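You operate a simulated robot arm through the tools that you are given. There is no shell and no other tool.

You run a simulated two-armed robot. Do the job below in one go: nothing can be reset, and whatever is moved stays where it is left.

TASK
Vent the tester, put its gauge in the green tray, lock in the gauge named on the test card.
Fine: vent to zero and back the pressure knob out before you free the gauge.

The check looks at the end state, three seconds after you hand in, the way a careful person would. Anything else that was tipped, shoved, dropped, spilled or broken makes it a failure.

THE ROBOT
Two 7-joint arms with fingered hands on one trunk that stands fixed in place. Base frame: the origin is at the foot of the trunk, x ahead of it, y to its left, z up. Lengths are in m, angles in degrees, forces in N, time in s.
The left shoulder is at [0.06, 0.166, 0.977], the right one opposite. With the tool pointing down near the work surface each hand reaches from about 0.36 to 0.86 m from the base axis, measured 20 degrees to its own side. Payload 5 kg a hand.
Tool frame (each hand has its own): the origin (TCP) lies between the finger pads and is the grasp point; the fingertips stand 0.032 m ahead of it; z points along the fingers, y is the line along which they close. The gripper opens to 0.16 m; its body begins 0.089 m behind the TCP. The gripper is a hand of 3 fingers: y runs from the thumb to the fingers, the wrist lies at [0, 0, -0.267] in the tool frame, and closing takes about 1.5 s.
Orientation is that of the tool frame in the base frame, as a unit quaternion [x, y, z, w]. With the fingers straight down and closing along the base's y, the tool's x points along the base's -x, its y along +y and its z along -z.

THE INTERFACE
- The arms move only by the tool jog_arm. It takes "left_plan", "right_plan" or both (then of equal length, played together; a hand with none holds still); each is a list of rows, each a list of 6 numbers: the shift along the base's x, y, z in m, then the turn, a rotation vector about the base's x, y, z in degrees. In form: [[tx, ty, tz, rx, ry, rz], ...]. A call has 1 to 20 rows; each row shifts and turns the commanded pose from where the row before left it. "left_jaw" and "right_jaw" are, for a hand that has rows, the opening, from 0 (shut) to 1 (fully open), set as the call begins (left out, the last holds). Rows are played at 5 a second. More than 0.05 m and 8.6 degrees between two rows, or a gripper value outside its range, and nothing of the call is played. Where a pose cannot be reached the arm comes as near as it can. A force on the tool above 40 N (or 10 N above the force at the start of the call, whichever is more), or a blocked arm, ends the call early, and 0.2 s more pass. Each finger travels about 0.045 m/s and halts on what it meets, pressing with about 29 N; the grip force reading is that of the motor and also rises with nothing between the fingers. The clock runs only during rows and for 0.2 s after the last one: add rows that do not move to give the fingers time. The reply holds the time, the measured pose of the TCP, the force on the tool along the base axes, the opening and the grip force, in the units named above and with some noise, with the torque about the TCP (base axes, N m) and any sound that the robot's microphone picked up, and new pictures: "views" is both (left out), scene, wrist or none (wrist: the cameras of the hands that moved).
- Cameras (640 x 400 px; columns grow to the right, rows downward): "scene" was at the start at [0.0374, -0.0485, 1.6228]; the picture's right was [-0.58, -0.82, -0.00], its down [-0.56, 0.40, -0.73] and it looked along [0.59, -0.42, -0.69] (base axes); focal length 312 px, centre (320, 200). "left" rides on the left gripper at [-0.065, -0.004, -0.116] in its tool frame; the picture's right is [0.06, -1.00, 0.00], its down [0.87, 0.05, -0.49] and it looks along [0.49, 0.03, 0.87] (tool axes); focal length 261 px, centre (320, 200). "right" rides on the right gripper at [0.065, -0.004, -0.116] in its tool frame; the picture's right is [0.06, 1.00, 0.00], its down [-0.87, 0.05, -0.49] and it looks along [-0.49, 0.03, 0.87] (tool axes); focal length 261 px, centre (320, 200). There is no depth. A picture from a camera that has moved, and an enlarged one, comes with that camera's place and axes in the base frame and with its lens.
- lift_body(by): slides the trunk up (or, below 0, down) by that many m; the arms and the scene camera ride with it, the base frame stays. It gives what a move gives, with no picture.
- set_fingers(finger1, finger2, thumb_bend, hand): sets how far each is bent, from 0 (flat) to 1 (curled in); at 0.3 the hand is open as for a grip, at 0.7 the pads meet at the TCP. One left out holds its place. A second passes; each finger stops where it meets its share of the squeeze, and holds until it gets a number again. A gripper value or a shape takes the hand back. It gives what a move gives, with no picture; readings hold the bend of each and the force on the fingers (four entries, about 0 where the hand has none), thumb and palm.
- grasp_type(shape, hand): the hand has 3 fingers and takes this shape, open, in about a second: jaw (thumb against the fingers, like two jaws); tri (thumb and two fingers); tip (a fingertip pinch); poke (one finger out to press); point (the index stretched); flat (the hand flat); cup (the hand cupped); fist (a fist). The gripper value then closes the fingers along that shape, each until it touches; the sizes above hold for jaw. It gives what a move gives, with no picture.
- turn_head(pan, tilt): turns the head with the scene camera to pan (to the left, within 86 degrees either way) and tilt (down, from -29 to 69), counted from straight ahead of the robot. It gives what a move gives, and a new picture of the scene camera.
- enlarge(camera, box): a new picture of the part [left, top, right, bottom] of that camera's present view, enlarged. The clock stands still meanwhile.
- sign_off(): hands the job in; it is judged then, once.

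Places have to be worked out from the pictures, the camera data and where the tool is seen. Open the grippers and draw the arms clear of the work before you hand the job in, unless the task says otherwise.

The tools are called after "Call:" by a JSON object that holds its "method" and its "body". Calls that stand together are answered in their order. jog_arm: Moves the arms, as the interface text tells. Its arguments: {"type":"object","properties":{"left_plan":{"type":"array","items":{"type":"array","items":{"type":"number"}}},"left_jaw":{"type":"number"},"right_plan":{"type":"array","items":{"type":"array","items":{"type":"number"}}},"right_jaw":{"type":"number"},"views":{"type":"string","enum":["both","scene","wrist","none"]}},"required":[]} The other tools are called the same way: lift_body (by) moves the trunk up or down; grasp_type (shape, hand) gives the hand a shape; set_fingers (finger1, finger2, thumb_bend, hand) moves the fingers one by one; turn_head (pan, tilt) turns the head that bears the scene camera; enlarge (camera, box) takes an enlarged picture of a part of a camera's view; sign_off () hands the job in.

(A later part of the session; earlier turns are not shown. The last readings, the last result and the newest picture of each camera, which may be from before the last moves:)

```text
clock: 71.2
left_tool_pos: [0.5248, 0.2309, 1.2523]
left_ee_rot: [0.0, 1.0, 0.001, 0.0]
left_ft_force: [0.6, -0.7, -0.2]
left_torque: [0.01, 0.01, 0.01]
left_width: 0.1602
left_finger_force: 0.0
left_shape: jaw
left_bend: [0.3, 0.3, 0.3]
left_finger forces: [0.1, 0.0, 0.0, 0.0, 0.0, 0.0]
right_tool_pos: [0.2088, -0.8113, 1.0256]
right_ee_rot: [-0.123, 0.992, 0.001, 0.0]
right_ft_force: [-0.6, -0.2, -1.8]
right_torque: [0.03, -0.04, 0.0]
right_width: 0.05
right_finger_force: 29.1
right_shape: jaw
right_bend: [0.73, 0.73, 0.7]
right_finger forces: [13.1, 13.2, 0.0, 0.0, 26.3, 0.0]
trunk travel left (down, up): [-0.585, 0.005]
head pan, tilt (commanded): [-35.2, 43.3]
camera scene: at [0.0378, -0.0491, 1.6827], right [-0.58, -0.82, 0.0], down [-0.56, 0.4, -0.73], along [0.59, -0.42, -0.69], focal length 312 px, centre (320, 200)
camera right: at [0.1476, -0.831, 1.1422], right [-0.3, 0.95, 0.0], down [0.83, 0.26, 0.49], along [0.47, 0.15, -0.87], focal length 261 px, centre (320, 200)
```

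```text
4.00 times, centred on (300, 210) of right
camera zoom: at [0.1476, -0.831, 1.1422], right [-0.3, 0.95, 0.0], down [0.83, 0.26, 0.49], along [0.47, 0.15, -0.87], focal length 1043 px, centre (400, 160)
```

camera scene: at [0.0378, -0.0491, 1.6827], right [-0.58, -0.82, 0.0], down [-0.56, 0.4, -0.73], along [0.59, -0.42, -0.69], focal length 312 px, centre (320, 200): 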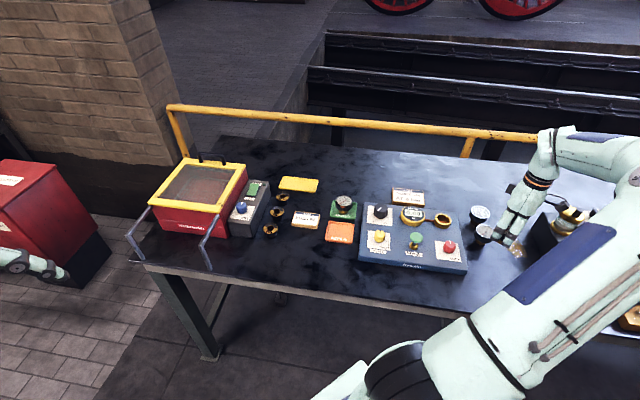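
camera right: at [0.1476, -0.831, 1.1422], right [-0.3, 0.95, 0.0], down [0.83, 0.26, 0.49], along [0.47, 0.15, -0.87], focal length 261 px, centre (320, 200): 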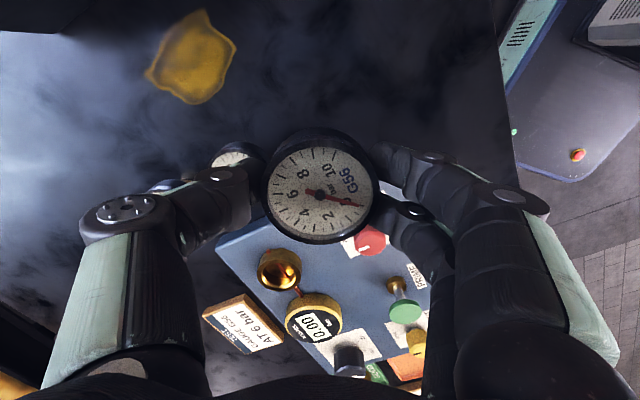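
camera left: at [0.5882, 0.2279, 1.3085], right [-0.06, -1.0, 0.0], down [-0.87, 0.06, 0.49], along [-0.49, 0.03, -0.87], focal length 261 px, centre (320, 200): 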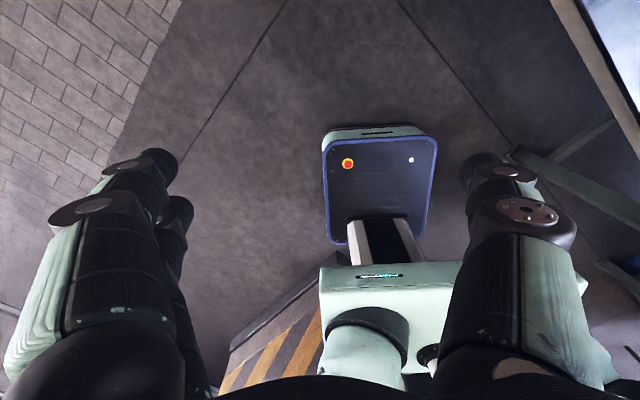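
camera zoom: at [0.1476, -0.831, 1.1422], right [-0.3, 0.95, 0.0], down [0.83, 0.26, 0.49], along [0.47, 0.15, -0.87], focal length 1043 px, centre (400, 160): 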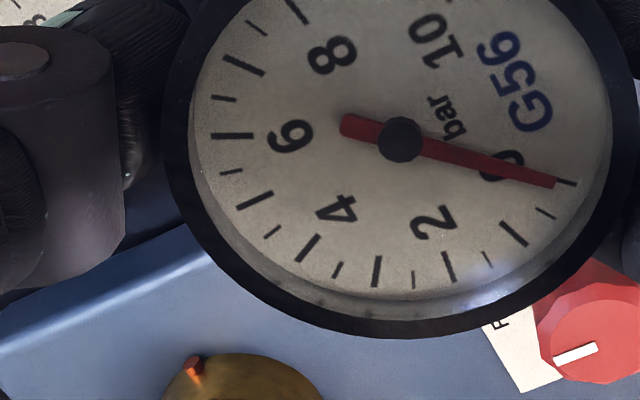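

G56 hangs centred on the hand axis. The socket centre is ≈(0.3897,-0.806); I'll carry it there at this height.

Call:
{"method": "jog_arm", "body": {"right_plan": [[0.0226, 0.0007, 0, 0, 0, 0], [0.0226, 0.0007, 0, 0, 0, 0], [0.0226, 0.0007, 0, 0, 0, 0], [0.0226, 0.0006, 0, 0, 0, 0], [0.0226, 0.0006, 0, 0, 0, 0], [0.0226, 0.0006, 0, 0, 0, 0], [0.0226, 0.0006, 0, 0, 0, 0], [0.0226, 0.0006, 0, 0, 0, 0], [0, 0, 0, 0, 0, 0]], "views": "both"}}

Call:
{"method": "enlarge", "body": {"camera": "right", "box": [240, 80, 400, 180]}}

Call:
{"method": "enlarge", "body": {"camera": "scene", "box": [400, 180, 480, 230]}}

```text
clock: 73.2
left_tool_pos: [0.5242, 0.232, 1.2524]
left_ee_rot: [0.0, 1.0, 0.0, 0.0]
left_ft_force: [-1.0, 0.0, -0.6]
left_torque: [0.0, 0.0, 0.03]
left_width: 0.1598
left_finger_force: 0.0
left_shape: jaw
left_bend: [0.3, 0.3, 0.3]
left_finger forces: [0.1, 0.1, 0.0, 0.0, 0.0, 0.0]
right_tool_pos: [0.3906, -0.8058, 1.026]
right_ee_rot: [-0.122, 0.992, 0.0, 0.0]
right_ft_force: [0.1, 0.1, -1.1]
right_torque: [-0.04, 0.0, 0.06]
right_width: 0.05
right_finger_force: 29.3
right_shape: jaw
right_bend: [0.73, 0.73, 0.7]
right_finger forces: [13.2, 13.3, 0.1, 0.1, 26.2, 0.1]
trunk travel left (down, up): [-0.585, 0.005]
head pan, tilt (commanded): [-35.2, 43.3]
camera scene: at [0.037, -0.0486, 1.6828], right [-0.58, -0.82, 0.0], down [-0.56, 0.4, -0.73], along [0.59, -0.42, -0.69], focal length 312 px, centre (320, 200)
camera right: at [0.3292, -0.8265, 1.1428], right [-0.3, 0.95, 0.0], down [0.83, 0.26, 0.49], along [0.47, 0.15, -0.87], focal length 261 px, centre (320, 200)
```

scene: 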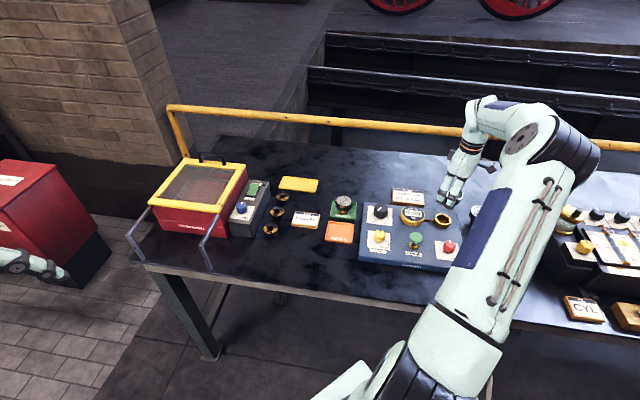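
right: 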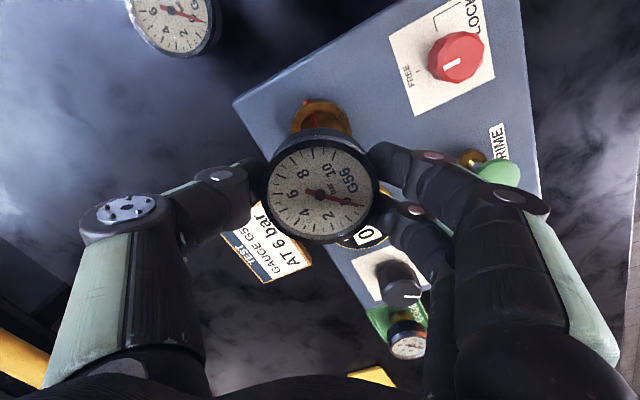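

```text
4.00 times, centred on (320, 130) of right
camera zoom: at [0.3292, -0.8265, 1.1428], right [-0.3, 0.95, 0.0], down [0.83, 0.26, 0.49], along [0.47, 0.15, -0.87], focal length 1043 px, centre (320, 480)
```

zoom: 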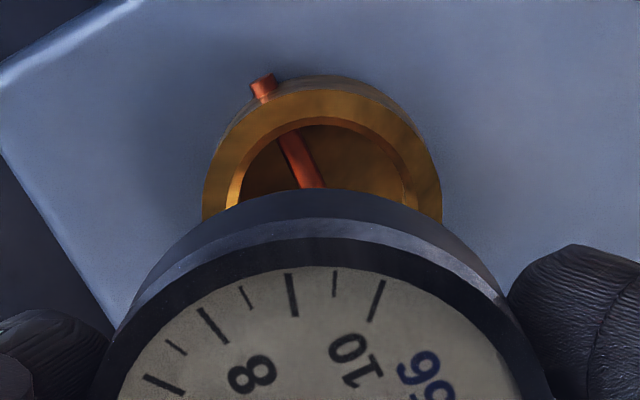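

```text
8.00 times, centred on (440, 205) of scene
camera zoom: at [0.037, -0.0486, 1.6828], right [-0.58, -0.82, 0.0], down [-0.56, 0.4, -0.73], along [0.59, -0.42, -0.69], focal length 2497 px, centre (-640, 160)
```

zoom: 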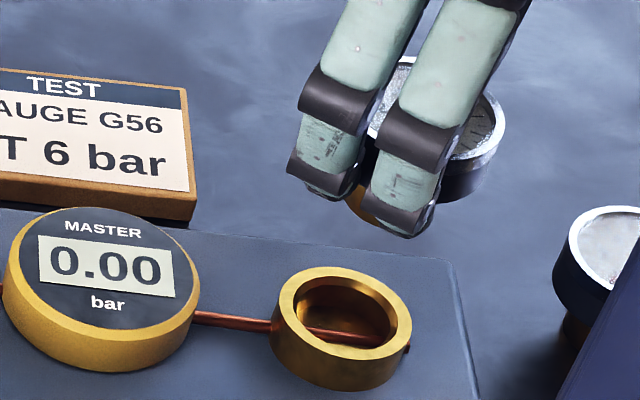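

The socket ring lines up with the gauge within ~1-2 mm (clearance ~±4 mm). Shift 1 mm and lower to just above the rim.

Call:
{"method": "jog_arm", "body": {"right_plan": [[-0.001, -0.0003, -0.014, 0, 0, 0], [0, 0, -0.014, 0, 0, 0], [0, 0, -0.014, 0, 0, 0], [0, 0, -0.012, 0, 0, 0], [0, 0, 0, 0, 0, 0]], "views": "wrist"}}

Call:
{"method": "enlarge", "body": {"camera": "scene", "box": [400, 180, 480, 230]}}

Call:
{"method": "enlarge", "body": {"camera": "right", "box": [240, 100, 400, 200]}}

```text
clock: 74.4
left_tool_pos: [0.5242, 0.2321, 1.2519]
left_ee_rot: [0.0, 1.0, 0.0, 0.0]
left_ft_force: [0.1, -0.3, 0.5]
left_torque: [0.02, 0.01, -0.01]
left_width: 0.1602
left_finger_force: 0.1
left_shape: jaw
left_bend: [0.3, 0.3, 0.3]
left_finger forces: [0.1, 0.1, 0.0, 0.0, 0.0, 0.1]
right_tool_pos: [0.389, -0.8052, 0.9701]
right_ee_rot: [-0.123, 0.992, 0.001, 0.0]
right_ft_force: [-0.2, 0.3, -2.5]
right_torque: [-0.02, -0.01, 0.0]
right_width: 0.0501
right_finger_force: 29.1
right_shape: jaw
right_bend: [0.73, 0.73, 0.7]
right_finger forces: [13.4, 13.4, 0.1, 0.1, 26.2, 0.1]
trunk travel left (down, up): [-0.585, 0.005]
head pan, tilt (commanded): [-35.2, 43.3]
camera right: at [0.3282, -0.8249, 1.0865], right [-0.3, 0.95, 0.0], down [0.83, 0.26, 0.49], along [0.47, 0.15, -0.87], focal length 261 px, centre (320, 200)
```

right: 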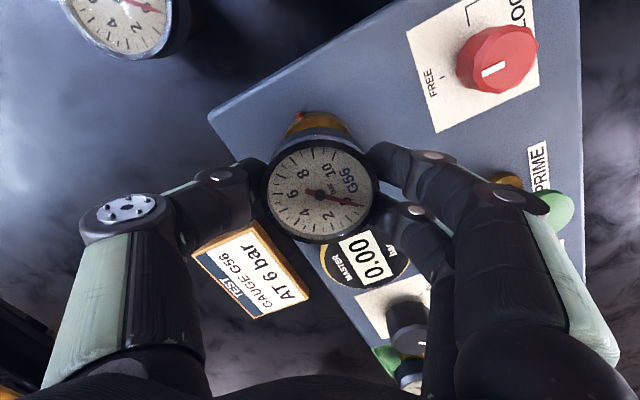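

```text
8.00 times, centred on (440, 205) of scene
camera zoom: at [0.0374, -0.0485, 1.6828], right [-0.58, -0.82, 0.0], down [-0.56, 0.4, -0.73], along [0.59, -0.42, -0.69], focal length 2497 px, centre (-640, 160)
```

zoom: 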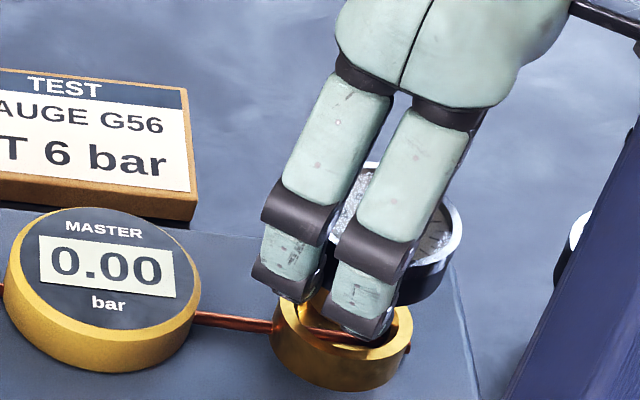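

```text
4.00 times, centred on (320, 150) of right
camera zoom: at [0.3282, -0.8249, 1.0865], right [-0.3, 0.95, 0.0], down [0.83, 0.26, 0.49], along [0.47, 0.15, -0.87], focal length 1043 px, centre (320, 400)
```

zoom: 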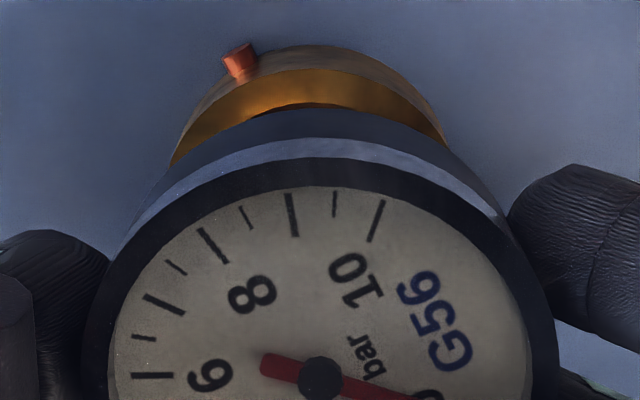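

The ring is ~2 mm toward -y of the gauge axis. Nudge and begin the insertion slowly, watching force.

Call:
{"method": "jog_arm", "body": {"right_plan": [[-0.0003, -0.0018, 0, 0, 0, 0], [0, 0, -0.003, 0, 0, 0], [0, 0, -0.003, 0, 0, 0], [0, 0, -0.003, 0, 0, 0], [0, 0, -0.003, 0, 0, 0]], "views": "wrist"}}

Call:
{"method": "enlarge", "body": {"camera": "scene", "box": [400, 180, 480, 230]}}

Call:
{"method": "enlarge", "body": {"camera": "right", "box": [240, 100, 400, 200]}}

```text
clock: 75.6
left_tool_pos: [0.5246, 0.2318, 1.2532]
left_ee_rot: [0.0, 1.0, 0.0, 0.0]
left_ft_force: [-0.2, -0.4, 0.1]
left_torque: [-0.01, -0.02, 0.0]
left_width: 0.1598
left_finger_force: 0.1
left_shape: jaw
left_bend: [0.3, 0.3, 0.3]
left_finger forces: [0.1, 0.0, 0.0, 0.0, 0.1, 0.1]
right_tool_pos: [0.3889, -0.8076, 0.9594]
right_ee_rot: [-0.122, 0.993, 0.0, 0.001]
right_ft_force: [-0.7, 0.1, 0.5]
right_torque: [-0.07, -0.04, -0.04]
right_width: 0.0502
right_finger_force: 28.9
right_shape: jaw
right_bend: [0.73, 0.73, 0.7]
right_finger forces: [13.6, 13.7, 0.0, 0.1, 27.0, 0.0]
trunk travel left (down, up): [-0.585, 0.005]
head pan, tilt (commanded): [-35.2, 43.3]
camera right: at [0.3269, -0.8283, 1.0755], right [-0.3, 0.95, 0.0], down [0.83, 0.26, 0.49], along [0.47, 0.15, -0.87], focal length 261 px, centre (320, 200)
```

right: 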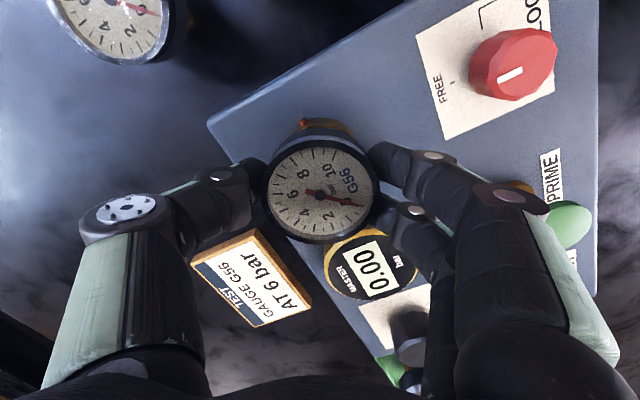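

```text
8.00 times, centred on (440, 205) of scene
camera zoom: at [0.0374, -0.0483, 1.6828], right [-0.58, -0.82, 0.0], down [-0.56, 0.4, -0.73], along [0.59, -0.42, -0.69], focal length 2497 px, centre (-640, 160)
```

zoom: 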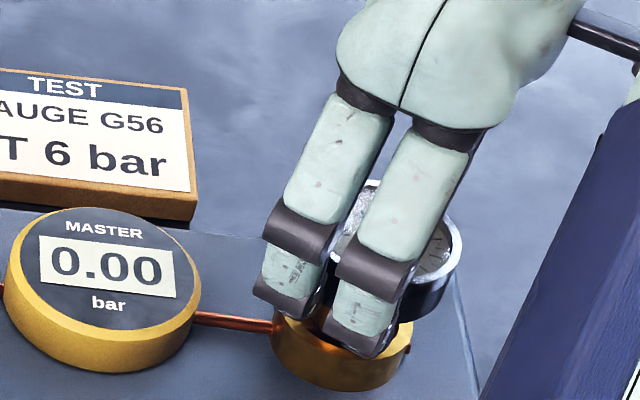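

```text
4.00 times, centred on (320, 150) of right
camera zoom: at [0.3269, -0.8283, 1.0755], right [-0.3, 0.95, 0.0], down [0.83, 0.26, 0.49], along [0.47, 0.15, -0.87], focal length 1043 px, centre (320, 400)
```

zoom: 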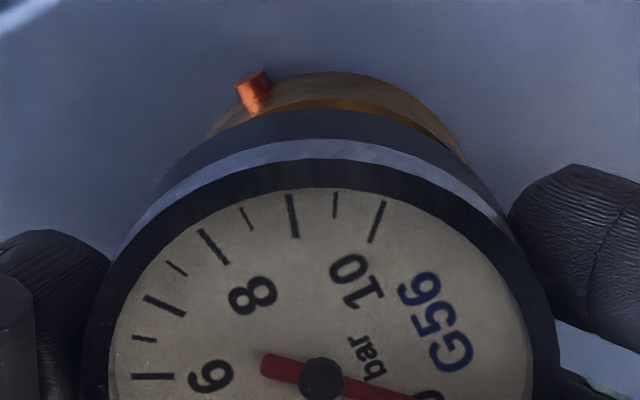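

A light touch (≈3 N) at z=0.959; estimates of the socket say I over-shifted. I'll lift 3 mm, shift (+0.0007,+0.0017), and try again.

Call:
{"method": "jog_arm", "body": {"right_plan": [[0, 0, 0.003, 0, 0, 0], [0.0007, 0.0017, 0, 0, 0, 0], [0, 0, 0, 0, 0, 0]], "views": "wrist"}}

Call:
{"method": "enlarge", "body": {"camera": "right", "box": [240, 100, 400, 200]}}

```text
clock: 76.4
left_tool_pos: [0.525, 0.2314, 1.2524]
left_ee_rot: [-0.001, 1.0, 0.0, 0.0]
left_ft_force: [0.3, -0.4, 0.6]
left_torque: [0.02, 0.0, -0.02]
left_width: 0.1596
left_finger_force: 0.0
left_shape: jaw
left_bend: [0.3, 0.3, 0.3]
left_finger forces: [0.0, 0.0, 0.0, 0.0, 0.1, 0.0]
right_tool_pos: [0.3889, -0.8073, 0.9629]
right_ee_rot: [-0.122, 0.993, 0.0, 0.0]
right_ft_force: [-0.2, 0.5, -2.5]
right_torque: [0.04, 0.0, -0.01]
right_width: 0.05
right_finger_force: 28.8
right_shape: jaw
right_bend: [0.73, 0.73, 0.7]
right_finger forces: [13.7, 13.6, 0.0, 0.0, 26.7, 0.0]
trunk travel left (down, up): [-0.585, 0.005]
head pan, tilt (commanded): [-35.2, 43.3]
camera right: at [0.3277, -0.827, 1.0787], right [-0.3, 0.95, 0.0], down [0.83, 0.26, 0.49], along [0.47, 0.15, -0.87], focal length 261 px, centre (320, 200)
```

right: 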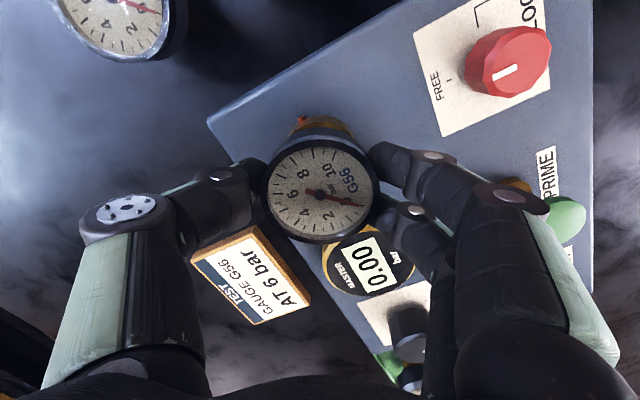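

```text
4.00 times, centred on (320, 150) of right
camera zoom: at [0.3277, -0.827, 1.0787], right [-0.3, 0.95, 0.0], down [0.83, 0.26, 0.49], along [0.47, 0.15, -0.87], focal length 1043 px, centre (320, 400)
```

zoom: 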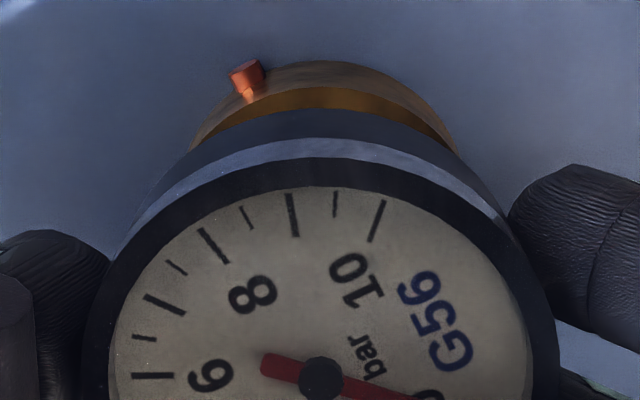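

The ring now looks concentric with the gauge. Descend again in small steps.

Call:
{"method": "jog_arm", "body": {"right_plan": [[0, 0, -0.003, 0, 0, 0], [0, 0, -0.002, 0, 0, 0], [0, 0, -0.002, 0, 0, 0], [0, 0, 0, 0, 0, 0]], "views": "none"}}

```text
clock: 77.4
left_tool_pos: [0.5244, 0.2318, 1.2518]
left_ee_rot: [0.0, 1.0, 0.001, 0.0]
left_ft_force: [-0.6, 0.0, 0.8]
left_torque: [0.02, -0.04, -0.01]
left_width: 0.1601
left_finger_force: 0.1
left_shape: jaw
left_bend: [0.3, 0.3, 0.3]
left_finger forces: [0.0, 0.1, 0.1, 0.0, 0.1, 0.0]
right_tool_pos: [0.3902, -0.8057, 0.9545]
right_ee_rot: [-0.123, 0.992, 0.0, 0.0]
right_ft_force: [0.4, 0.1, -2.1]
right_torque: [0.0, -0.03, -0.01]
right_width: 0.0503
right_finger_force: 29.7
right_shape: jaw
right_bend: [0.73, 0.73, 0.7]
right_finger forces: [13.6, 13.7, 0.0, 0.0, 26.7, 0.0]
trunk travel left (down, up): [-0.585, 0.005]
head pan, tilt (commanded): [-35.2, 43.3]
```

Now at z=0.9545 with no contact force — the stem has entered the cup. Continue down in small steps.

Call:
{"method": "jog_arm", "body": {"right_plan": [[0, 0, -0.002, 0, 0, 0], [0, 0, -0.002, 0, 0, 0], [0, 0, -0.002, 0, 0, 0], [0, 0, 0, 0, 0, 0]], "views": "none"}}

```text
clock: 78.4
left_tool_pos: [0.5261, 0.2318, 1.2526]
left_ee_rot: [0.0, 1.0, 0.0, -0.001]
left_ft_force: [-0.3, 0.0, -0.5]
left_torque: [-0.02, -0.04, 0.0]
left_width: 0.1598
left_finger_force: 0.0
left_shape: jaw
left_bend: [0.3, 0.3, 0.3]
left_finger forces: [0.0, 0.0, 0.0, 0.0, 0.0, 0.0]
right_tool_pos: [0.3904, -0.8063, 0.9503]
right_ee_rot: [-0.122, 0.993, -0.001, 0.001]
right_ft_force: [0.9, -0.1, -2.2]
right_torque: [0.0, -0.01, -0.01]
right_width: 0.0502
right_finger_force: 28.3
right_shape: jaw
right_bend: [0.73, 0.73, 0.7]
right_finger forces: [13.6, 13.7, 0.0, 0.1, 26.7, 0.0]
trunk travel left (down, up): [-0.585, 0.005]
head pan, tilt (commanded): [-35.2, 43.3]
```

Still free at z≈0.950; expected seat at ≈0.944. Continue by 1-2 mm steps.

Call:
{"method": "jog_arm", "body": {"right_plan": [[0, 0, -0.002, 0, 0, 0], [0, 0, -0.001, 0, 0, 0], [0, 0, -0.001, 0, 0, 0], [0, 0, 0, 0, 0, 0]], "views": "wrist"}}

Call:
{"method": "enlarge", "body": {"camera": "scene", "box": [400, 180, 480, 230]}}

```text
clock: 79.4
left_tool_pos: [0.5232, 0.2318, 1.2526]
left_ee_rot: [0.0, 1.0, 0.0, 0.0]
left_ft_force: [0.3, -0.9, 0.1]
left_torque: [0.0, -0.01, 0.02]
left_width: 0.16
left_finger_force: 0.0
left_shape: jaw
left_bend: [0.3, 0.3, 0.3]
left_finger forces: [0.0, 0.0, 0.1, 0.0, 0.0, 0.0]
right_tool_pos: [0.3913, -0.8056, 0.9459]
right_ee_rot: [-0.123, 0.992, 0.0, 0.001]
right_ft_force: [0.6, 0.0, 2.4]
right_torque: [0.05, 0.02, 0.02]
right_width: 0.0503
right_finger_force: 29.4
right_shape: jaw
right_bend: [0.73, 0.73, 0.7]
right_finger forces: [14.0, 14.0, 0.0, 0.0, 26.6, 0.1]
trunk travel left (down, up): [-0.585, 0.005]
head pan, tilt (commanded): [-35.2, 43.3]
camera right: at [0.3292, -0.8268, 1.0625], right [-0.3, 0.95, 0.0], down [0.83, 0.26, 0.49], along [0.47, 0.15, -0.87], focal length 261 px, centre (320, 200)
```

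right: 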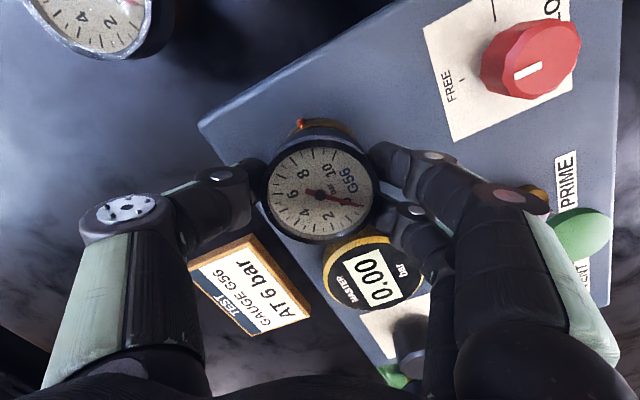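

```text
8.00 times, centred on (440, 205) of scene
camera zoom: at [0.0374, -0.0482, 1.6828], right [-0.58, -0.82, 0.0], down [-0.56, 0.4, -0.73], along [0.59, -0.42, -0.69], focal length 2497 px, centre (-640, 160)
```

zoom: 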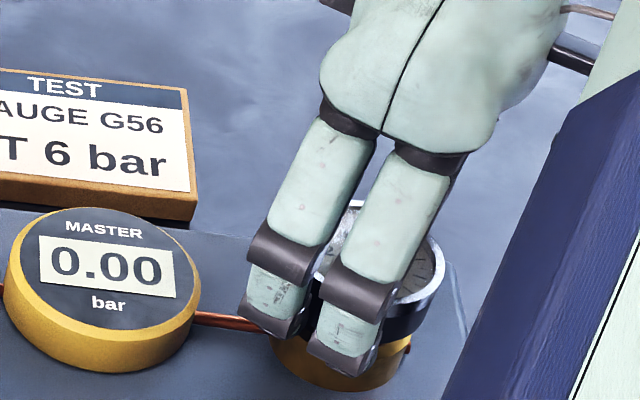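

Contact at z=0.9459, just where the seat was predicted (0.945). I'll press 2 mm more to confirm it is firmly bottomed.

Call:
{"method": "jog_arm", "body": {"right_plan": [[0, 0, -0.001, 0, 0, 0], [0, 0, -0.001, 0, 0, 0], [0, 0, 0, 0, 0, 0]], "views": "none"}}

Call:
{"method": "enlarge", "body": {"camera": "right", "box": [240, 100, 400, 200]}}

```text
clock: 80.2
left_tool_pos: [0.5235, 0.233, 1.2534]
left_ee_rot: [0.0, 1.0, -0.001, 0.001]
left_ft_force: [-0.2, 0.7, -0.1]
left_torque: [-0.03, 0.03, 0.02]
left_width: 0.16
left_finger_force: 0.0
left_shape: jaw
left_bend: [0.3, 0.3, 0.3]
left_finger forces: [0.0, 0.0, 0.0, 0.1, 0.1, 0.0]
right_tool_pos: [0.3913, -0.8048, 0.9456]
right_ee_rot: [-0.123, 0.992, -0.002, 0.001]
right_ft_force: [0.1, -2.1, 14.6]
right_torque: [-0.05, -0.05, -0.02]
right_width: 0.0505
right_finger_force: 29.1
right_shape: jaw
right_bend: [0.74, 0.74, 0.7]
right_finger forces: [14.5, 15.0, 0.0, 0.1, 30.6, 0.1]
trunk travel left (down, up): [-0.585, 0.005]
head pan, tilt (commanded): [-35.2, 43.3]
```

```text
4.00 times, centred on (320, 150) of right
camera zoom: at [0.3289, -0.826, 1.0618], right [-0.3, 0.95, 0.0], down [0.83, 0.27, 0.49], along [0.47, 0.15, -0.87], focal length 1043 px, centre (320, 400)
```

zoom: 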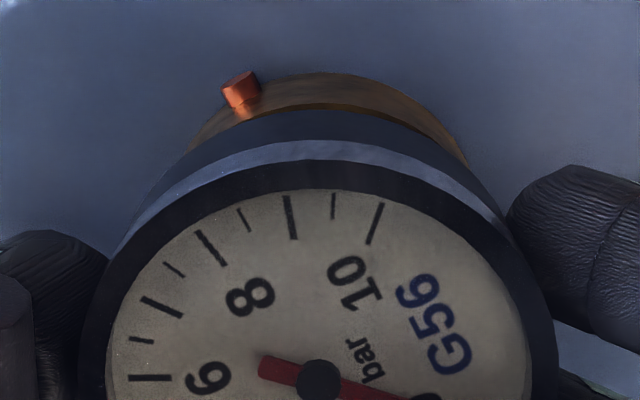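

Firm stop at z=0.9456 (15 N), 14 mm below rim contact: fully seated. I'll unload the press and open the fingers.

Call:
{"method": "jog_arm", "body": {"right_plan": [[0, 0, 0.002, 0, 0, 0], [0, 0, 0, 0, 0, 0]], "views": "none"}}

Call:
{"method": "jog_arm", "body": {"right_plan": [[0, 0, 0, 0, 0, 0], [0, 0, 0, 0, 0, 0], [0, 0, 0, 0, 0, 0], [0, 0, 0, 0, 0, 0], [0, 0, 0, 0, 0, 0]], "right_jaw": 0.6, "views": "wrist"}}

```text
clock: 80.8
left_tool_pos: [0.5249, 0.2326, 1.2532]
left_ee_rot: [0.0, 1.0, -0.001, 0.0]
left_ft_force: [-0.2, 0.4, 0.3]
left_torque: [-0.02, -0.01, -0.01]
left_width: 0.1597
left_finger_force: 0.1
left_shape: jaw
left_bend: [0.3, 0.3, 0.3]
left_finger forces: [0.0, 0.0, 0.1, 0.1, 0.0, 0.0]
right_tool_pos: [0.3906, -0.806, 0.9457]
right_ee_rot: [-0.123, 0.992, -0.001, 0.0]
right_ft_force: [0.6, -0.3, 6.7]
right_torque: [-0.09, -0.04, -0.02]
right_width: 0.0502
right_finger_force: 28.8
right_shape: jaw
right_bend: [0.74, 0.74, 0.7]
right_finger forces: [14.7, 15.1, 0.0, 0.0, 29.6, 0.0]
trunk travel left (down, up): [-0.585, 0.005]
head pan, tilt (commanded): [-35.2, 43.3]
```

```text
clock: 82.0
left_tool_pos: [0.5256, 0.2317, 1.2521]
left_ee_rot: [-0.001, 1.0, -0.001, 0.0]
left_ft_force: [-0.6, 0.4, -0.1]
left_torque: [-0.02, 0.01, 0.01]
left_width: 0.1601
left_finger_force: 0.1
left_shape: jaw
left_bend: [0.3, 0.3, 0.3]
left_finger forces: [0.0, 0.0, 0.1, 0.0, 0.0, 0.0]
right_tool_pos: [0.3913, -0.8064, 0.9455]
right_ee_rot: [-0.122, 0.993, 0.001, 0.0]
right_ft_force: [0.7, -0.4, -0.3]
right_torque: [0.02, -0.01, 0.0]
right_width: 0.0955
right_finger_force: 0.0
right_shape: jaw
right_bend: [0.71, 0.71, 0.7]
right_finger forces: [0.0, 0.1, 0.0, 0.0, 0.0, 0.0]
trunk travel left (down, up): [-0.585, 0.005]
head pan, tilt (commanded): [-35.2, 43.3]
camera right: at [0.3287, -0.8269, 1.0623], right [-0.3, 0.95, 0.0], down [0.83, 0.26, 0.49], along [0.47, 0.15, -0.87], focal length 261 px, centre (320, 200)
```

right: 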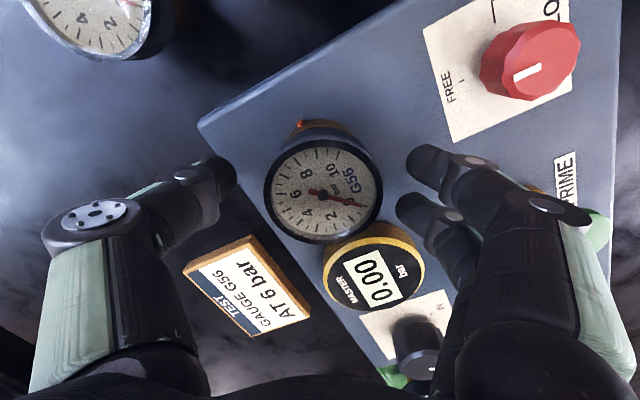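

G56 sits steady in the socket after release. Lift straight up clear.

Call:
{"method": "jog_arm", "body": {"right_plan": [[0, 0, 0.01, 0, 0, 0], [0, 0, 0.025, 0, 0, 0], [0, 0, 0.03, 0, 0, 0], [0, 0, 0.03, 0, 0, 0], [0, 0, 0, 0, 0, 0]], "views": "both"}}

Call:
{"method": "enlarge", "body": {"camera": "right", "box": [220, 80, 380, 180]}}

Call:
{"method": "enlarge", "body": {"camera": "scene", "box": [400, 180, 480, 230]}}

```text
clock: 83.2
left_tool_pos: [0.5238, 0.2323, 1.2522]
left_ee_rot: [0.001, 1.0, 0.0, 0.0]
left_ft_force: [-0.3, 0.3, -0.9]
left_torque: [0.0, 0.01, 0.0]
left_width: 0.1597
left_finger_force: 0.1
left_shape: jaw
left_bend: [0.3, 0.3, 0.3]
left_finger forces: [0.1, 0.0, 0.1, 0.0, 0.0, 0.0]
right_tool_pos: [0.3921, -0.8071, 1.0389]
right_ee_rot: [-0.122, 0.992, 0.001, 0.0]
right_ft_force: [0.6, -0.3, -0.5]
right_torque: [0.02, 0.03, 0.02]
right_width: 0.0954
right_finger_force: 0.0
right_shape: jaw
right_bend: [0.71, 0.71, 0.7]
right_finger forces: [0.1, 0.1, 0.0, 0.0, 0.1, 0.0]
trunk travel left (down, up): [-0.585, 0.005]
head pan, tilt (commanded): [-35.2, 43.3]
camera scene: at [0.0378, -0.0488, 1.6827], right [-0.58, -0.82, 0.0], down [-0.56, 0.4, -0.73], along [0.59, -0.42, -0.69], focal length 312 px, centre (320, 200)
camera right: at [0.3302, -0.8279, 1.1552], right [-0.3, 0.95, 0.0], down [0.83, 0.26, 0.49], along [0.47, 0.15, -0.87], focal length 261 px, centre (320, 200)
```

scene: 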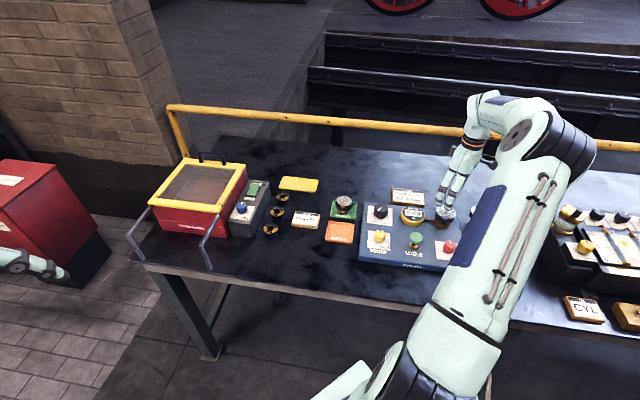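
right: 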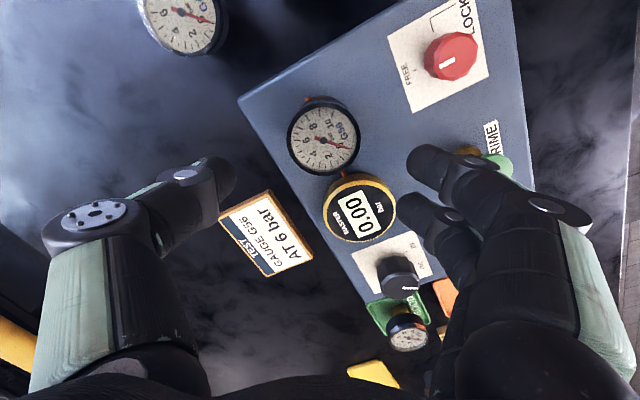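

```text
4.00 times, centred on (300, 130) of right
camera zoom: at [0.3302, -0.8279, 1.1552], right [-0.3, 0.95, 0.0], down [0.83, 0.26, 0.49], along [0.47, 0.15, -0.87], focal length 1043 px, centre (400, 480)
```

zoom: 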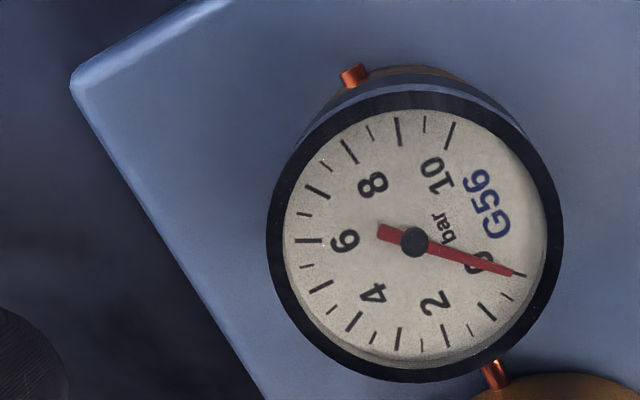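

```text
8.00 times, centred on (440, 205) of scene
camera zoom: at [0.0378, -0.0488, 1.6827], right [-0.58, -0.82, 0.0], down [-0.56, 0.4, -0.73], along [0.59, -0.42, -0.69], focal length 2497 px, centre (-640, 160)
```

zoom: 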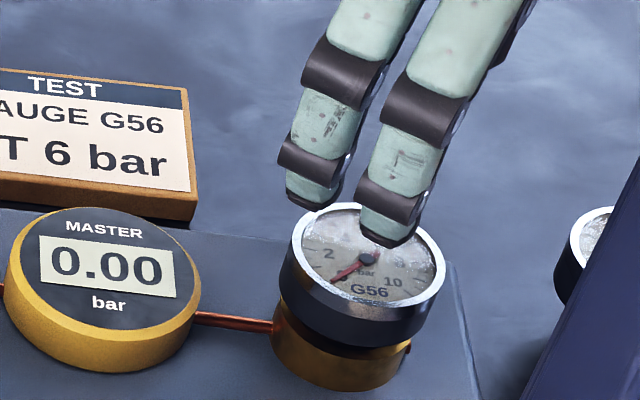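

G56 is seated upright in the socket, dial facing front. Next: back to the lock knob (axis ≈0.302,-0.725), hand at ψ≈+2°, to turn it clockwise 90° to LOCK.

Call:
{"method": "jog_arm", "body": {"right_plan": [[-0.018, 0.0164, 0.001, 0, 0, -2.4], [-0.018, 0.0164, 0.001, 0, 0, -2.4], [-0.018, 0.0164, 0.001, 0, 0, -2.4], [-0.018, 0.0164, 0.001, 0, 0, -2.4], [-0.018, 0.0164, 0.001, 0, 0, -2.4], [0, 0, 0, 0, 0, 0]], "right_jaw": 0.52, "views": "wrist"}}

Call:
{"method": "enlarge", "body": {"camera": "right", "box": [240, 70, 400, 170]}}

```text
clock: 84.6
left_tool_pos: [0.5251, 0.2312, 1.252]
left_ee_rot: [0.0, 1.0, 0.0, -0.001]
left_ft_force: [-0.1, 0.0, -0.8]
left_torque: [0.01, 0.02, 0.03]
left_width: 0.1599
left_finger_force: 0.0
left_shape: jaw
left_bend: [0.3, 0.3, 0.3]
left_finger forces: [0.1, 0.1, 0.0, 0.1, 0.0, 0.0]
right_tool_pos: [0.3024, -0.7241, 1.0444]
right_ee_rot: [-0.018, 1.0, 0.0, 0.0]
right_ft_force: [-0.4, 0.4, -0.5]
right_torque: [0.04, -0.02, 0.03]
right_width: 0.0838
right_finger_force: 0.1
right_shape: jaw
right_bend: [0.72, 0.72, 0.7]
right_finger forces: [0.1, 0.0, 0.0, 0.1, 0.0, 0.0]
trunk travel left (down, up): [-0.585, 0.005]
head pan, tilt (commanded): [-35.2, 43.3]
camera right: at [0.2369, -0.732, 1.1606], right [-0.1, 1.0, 0.0], down [0.87, 0.08, 0.49], along [0.49, 0.05, -0.87], focal length 261 px, centre (320, 200)
```

right: 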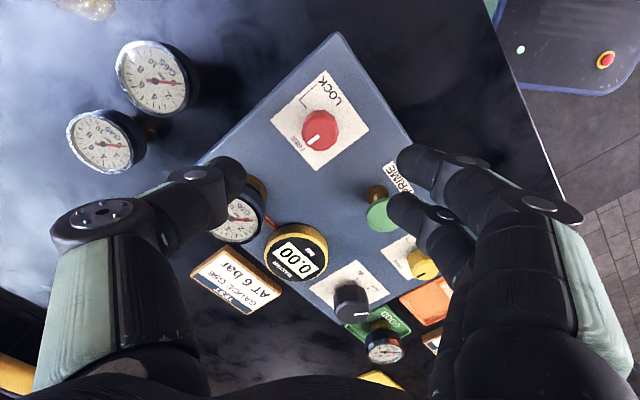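

```text
4.00 times, centred on (320, 120) of right
camera zoom: at [0.2369, -0.732, 1.1606], right [-0.1, 1.0, 0.0], down [0.87, 0.08, 0.49], along [0.49, 0.05, -0.87], focal length 1043 px, centre (320, 520)
```

zoom: 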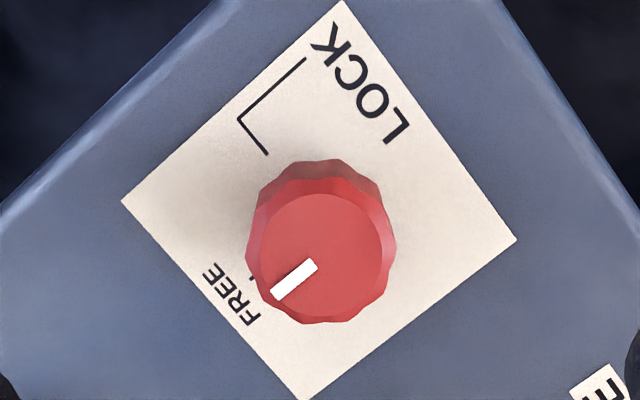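

The knob is centred within 1.5 mm. Descend to gripping height.

Call:
{"method": "jog_arm", "body": {"right_plan": [[0.001, 0, -0.02, 0, 0, 0], [0, 0, -0.02, 0, 0, 0], [0, 0, -0.02, 0, 0, 0], [0, 0, -0.02, 0, 0, 0], [0, 0, -0.02, 0, 0, 0], [0, 0, -0.016, 0, 0, 0], [0, 0, 0, 0, 0, 0]], "views": "wrist"}}

```text
clock: 86.2
left_tool_pos: [0.5249, 0.2312, 1.2523]
left_ee_rot: [0.0, 1.0, -0.001, 0.0]
left_ft_force: [0.2, -0.5, -0.4]
left_torque: [0.0, 0.02, -0.03]
left_width: 0.1599
left_finger_force: 0.0
left_shape: jaw
left_bend: [0.3, 0.3, 0.3]
left_finger forces: [0.0, 0.1, 0.0, 0.1, 0.1, 0.1]
right_tool_pos: [0.3006, -0.7244, 0.9293]
right_ee_rot: [-0.019, 1.0, -0.001, 0.0]
right_ft_force: [0.3, -0.8, -0.5]
right_torque: [0.01, -0.03, 0.03]
right_width: 0.0839
right_finger_force: 0.1
right_shape: jaw
right_bend: [0.72, 0.72, 0.7]
right_finger forces: [0.1, 0.0, 0.0, 0.1, 0.0, 0.0]
trunk travel left (down, up): [-0.585, 0.005]
head pan, tilt (commanded): [-35.2, 43.3]
camera right: at [0.2356, -0.7319, 1.0446], right [-0.1, 1.0, 0.0], down [0.87, 0.09, 0.49], along [0.49, 0.05, -0.87], focal length 261 px, centre (320, 200)
```

right: 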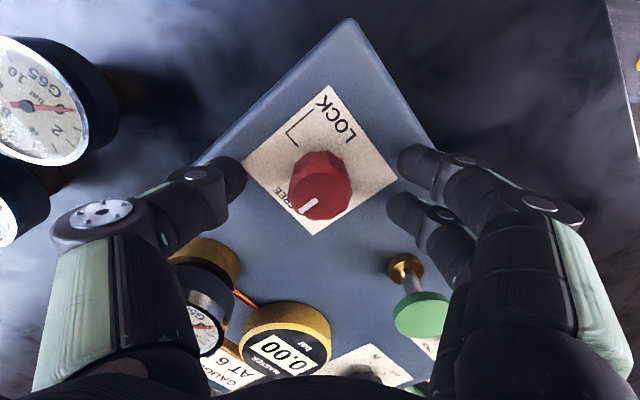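

Knob is ~3 mm toward +x of the axis; adjust, lower 2 mm, and close.

Call:
{"method": "jog_arm", "body": {"right_plan": [[0.003, 0.0005, -0.002, 0, 0, 0], [0, 0, 0, 0, 0, 0]], "views": "none"}}

Call:
{"method": "jog_arm", "body": {"right_plan": [[0, 0, 0, 0, 0, 0], [0, 0, 0, 0, 0, 0], [0, 0, 0, 0, 0, 0], [0, 0, 0, 0, 0, 0], [0, 0, 0, 0, 0, 0], [0, 0, 0, 0, 0, 0], [0, 0, 0, 0, 0, 0]], "right_jaw": 0.0, "views": "wrist"}}

```text
clock: 86.8
left_tool_pos: [0.5238, 0.2313, 1.2519]
left_ee_rot: [0.0, 1.0, 0.0, 0.001]
left_ft_force: [-0.3, 0.4, 0.7]
left_torque: [0.02, 0.0, 0.02]
left_width: 0.1597
left_finger_force: 0.0
left_shape: jaw
left_bend: [0.3, 0.3, 0.3]
left_finger forces: [0.0, 0.1, 0.1, 0.1, 0.1, 0.0]
right_tool_pos: [0.3029, -0.7245, 0.9265]
right_ee_rot: [-0.018, 1.0, -0.001, 0.0]
right_ft_force: [0.3, -0.3, -0.6]
right_torque: [0.02, 0.02, 0.02]
right_width: 0.0839
right_finger_force: 0.1
right_shape: jaw
right_bend: [0.72, 0.72, 0.7]
right_finger forces: [0.0, 0.0, 0.0, 0.1, 0.0, 0.0]
trunk travel left (down, up): [-0.585, 0.005]
head pan, tilt (commanded): [-35.2, 43.3]
```

```text
clock: 88.4
left_tool_pos: [0.5247, 0.2317, 1.254]
left_ee_rot: [0.0, 1.0, 0.0, 0.001]
left_ft_force: [-0.5, -0.3, -0.4]
left_torque: [0.04, -0.01, 0.01]
left_width: 0.1599
left_finger_force: 0.1
left_shape: jaw
left_bend: [0.3, 0.3, 0.3]
left_finger forces: [0.0, 0.0, 0.0, 0.1, 0.0, 0.1]
right_tool_pos: [0.3039, -0.7238, 0.9272]
right_ee_rot: [-0.018, 1.0, 0.0, 0.0]
right_ft_force: [1.0, -0.1, -3.1]
right_torque: [0.03, 0.02, 0.02]
right_width: 0.0229
right_finger_force: 28.8
right_shape: jaw
right_bend: [0.72, 0.72, 0.7]
right_finger forces: [12.7, 11.6, 0.1, 0.0, 25.6, 0.0]
trunk travel left (down, up): [-0.585, 0.005]
head pan, tilt (commanded): [-35.2, 43.3]
camera right: at [0.2392, -0.7311, 1.043], right [-0.1, 1.0, 0.0], down [0.87, 0.09, 0.49], along [0.49, 0.05, -0.87], focal length 261 px, centre (320, 200)
```

right: 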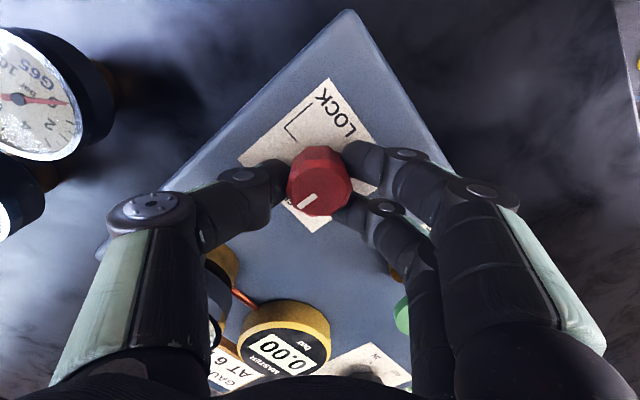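

Gripped on the lock knob. Turning clockwise 45° first.

Call:
{"method": "jog_arm", "body": {"right_plan": [[0, 0, 0, 0, 0, -7.5], [0, 0, 0, 0, 0, -7.5], [0, 0, 0, 0, 0, -7.5], [0, 0, 0, 0, 0, -7.5], [0, 0, 0, 0, 0, -7.5], [0, 0, 0, 0, 0, -7.5]], "views": "wrist"}}

```text
clock: 89.8
left_tool_pos: [0.5244, 0.2293, 1.2528]
left_ee_rot: [0.0, 1.0, 0.002, -0.001]
left_ft_force: [-0.4, -0.4, 0.5]
left_torque: [0.02, 0.01, 0.01]
left_width: 0.1597
left_finger_force: 0.0
left_shape: jaw
left_bend: [0.3, 0.3, 0.3]
left_finger forces: [0.0, 0.0, 0.1, 0.1, 0.0, 0.0]
right_tool_pos: [0.3029, -0.7255, 0.9266]
right_ee_rot: [0.367, 0.93, 0.0, 0.001]
right_ft_force: [-0.3, -9.8, -9.0]
right_torque: [-0.22, -0.02, -0.01]
right_width: 0.0226
right_finger_force: 28.4
right_shape: jaw
right_bend: [0.72, 0.71, 0.7]
right_finger forces: [11.3, 12.1, 0.1, 0.0, 30.6, 0.0]
trunk travel left (down, up): [-0.585, 0.005]
head pan, tilt (commanded): [-35.2, 43.3]
camera right: at [0.2539, -0.6848, 1.0434], right [0.64, 0.77, 0.0], down [0.67, -0.55, 0.49], along [0.38, -0.31, -0.87], focal length 261 px, centre (320, 200)
```

right: 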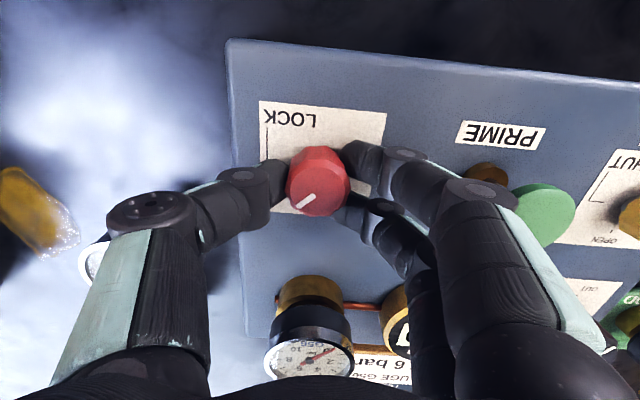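

Knob follows. Shift 1.5 mm in -y to relieve side force and finish the other 45° plus a few degrees to reach the LOCK stop.

Call:
{"method": "jog_arm", "body": {"right_plan": [[0, -0.001, -0.001, 0, 0, -7.5], [0, -0.0005, 0, 0, 0, -7.5], [0, 0, 0, 0, 0, -7.5], [0, 0, 0, 0, 0, -7.5], [0, 0, 0, 0, 0, -7.5], [0, 0, 0, 0, 0, -7.5], [0, 0, 0, 0, 0, -4]], "views": "wrist"}}

```text
clock: 91.4
left_tool_pos: [0.5247, 0.2306, 1.2532]
left_ee_rot: [0.001, 1.0, 0.0, 0.001]
left_ft_force: [0.3, 0.2, 0.2]
left_torque: [0.01, -0.01, 0.0]
left_width: 0.1597
left_finger_force: 0.1
left_shape: jaw
left_bend: [0.3, 0.3, 0.3]
left_finger forces: [0.0, 0.0, 0.0, 0.0, 0.0, 0.0]
right_tool_pos: [0.3017, -0.7273, 0.9259]
right_ee_rot: [0.72, 0.694, 0.0, 0.001]
right_ft_force: [-8.8, -16.5, 9.5]
right_torque: [-0.31, 0.34, 0.57]
right_width: 0.0224
right_finger_force: 28.9
right_shape: jaw
right_bend: [0.72, 0.72, 0.7]
right_finger forces: [15.8, 11.0, 0.1, 0.0, 34.2, 0.0]
trunk travel left (down, up): [-0.585, 0.005]
head pan, tilt (commanded): [-35.2, 43.3]
camera right: at [0.3011, -0.6625, 1.0425], right [1.0, 0.03, 0.0], down [0.02, -0.87, 0.49], along [0.01, -0.49, -0.87], focal length 261 px, centre (320, 200)
```

right: 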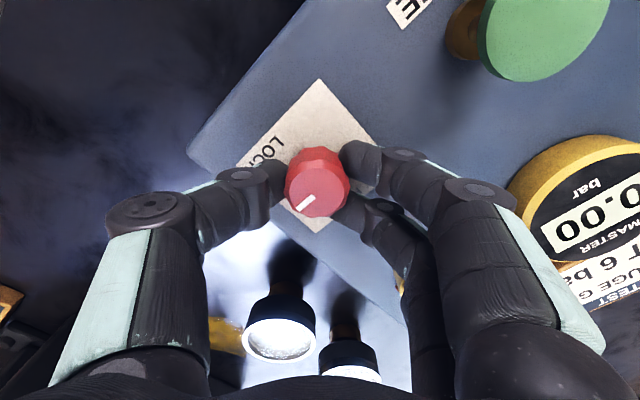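

Torque +0.57 Nm about z: the LOCK stop is reached. Relieve, open and rise.

Call:
{"method": "jog_arm", "body": {"right_plan": [[-0.0005, -0.002, 0, 0, 0, 2], [0, 0, 0, 0, 0, 0]], "views": "none"}}

Call:
{"method": "jog_arm", "body": {"right_plan": [[0, 0, 0, 0, 0, 0], [0, 0, 0, 0, 0, 0], [0, 0, 0, 0, 0, 0], [0, 0, 0, 0, 0, 0], [0, 0, 0.02, 0, 0, 0], [0, 0, 0.04, 0, 0, 0], [0, 0, 0.04, 0, 0, 0], [0, 0, 0.02, 0, 0, 0]], "right_jaw": 0.52, "views": "wrist"}}

Call:
{"method": "enlarge", "body": {"camera": "right", "box": [240, 70, 400, 170]}}

```text
clock: 92.0
left_tool_pos: [0.5235, 0.2312, 1.2536]
left_ee_rot: [0.0, 1.0, 0.001, 0.001]
left_ft_force: [-0.9, 0.0, 0.1]
left_torque: [0.01, 0.01, 0.01]
left_width: 0.1598
left_finger_force: 0.1
left_shape: jaw
left_bend: [0.3, 0.3, 0.3]
left_finger forces: [0.0, 0.1, 0.1, 0.1, 0.0, 0.0]
right_tool_pos: [0.302, -0.7267, 0.9254]
right_ee_rot: [0.707, 0.707, -0.001, 0.0]
right_ft_force: [-9.6, -10.6, 9.9]
right_torque: [-0.21, 0.28, 0.21]
right_width: 0.0228
right_finger_force: 28.8
right_shape: jaw
right_bend: [0.72, 0.72, 0.7]
right_finger forces: [14.6, 12.4, 0.0, 0.0, 34.1, 0.0]
trunk travel left (down, up): [-0.585, 0.005]
head pan, tilt (commanded): [-35.2, 43.3]
```

```text
clock: 93.8
left_tool_pos: [0.5246, 0.2318, 1.2529]
left_ee_rot: [0.0, 1.0, 0.0, 0.0]
left_ft_force: [0.0, 0.2, 0.9]
left_torque: [-0.03, 0.02, -0.01]
left_width: 0.1598
left_finger_force: 0.1
left_shape: jaw
left_bend: [0.3, 0.3, 0.3]
left_finger forces: [0.0, 0.0, 0.1, 0.0, 0.0, 0.0]
right_tool_pos: [0.302, -0.7297, 1.0481]
right_ee_rot: [0.707, 0.707, 0.0, 0.0]
right_ft_force: [-0.1, 0.1, -0.2]
right_torque: [-0.05, 0.0, -0.02]
right_width: 0.0828
right_finger_force: 0.1
right_shape: jaw
right_bend: [0.72, 0.72, 0.7]
right_finger forces: [0.0, 0.1, 0.0, 0.0, 0.0, 0.0]
trunk travel left (down, up): [-0.585, 0.005]
head pan, tilt (commanded): [-35.2, 43.3]
camera right: at [0.2993, -0.6643, 1.1651], right [1.0, 0.06, 0.0], down [0.05, -0.87, 0.49], along [0.03, -0.49, -0.87], focal length 261 px, centre (320, 200)
```

right: 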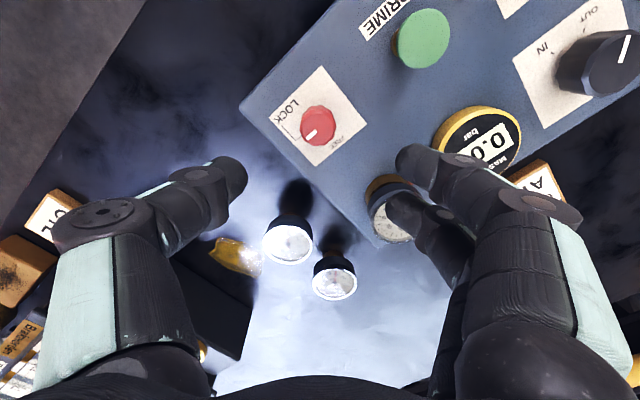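

```text
4.00 times, centred on (320, 120) of right
camera zoom: at [0.2993, -0.6643, 1.1651], right [1.0, 0.06, 0.0], down [0.05, -0.87, 0.49], along [0.03, -0.49, -0.87], focal length 1043 px, centre (320, 520)
```

zoom: 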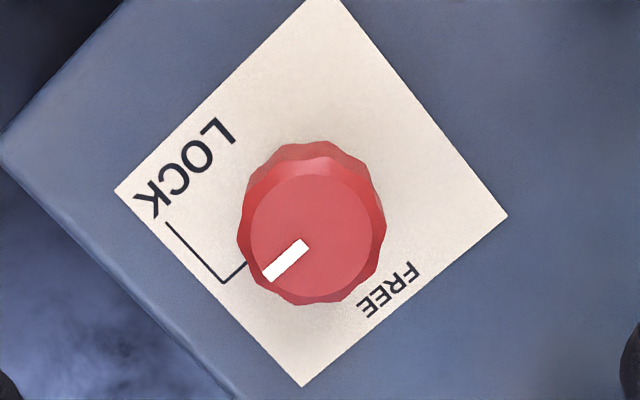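

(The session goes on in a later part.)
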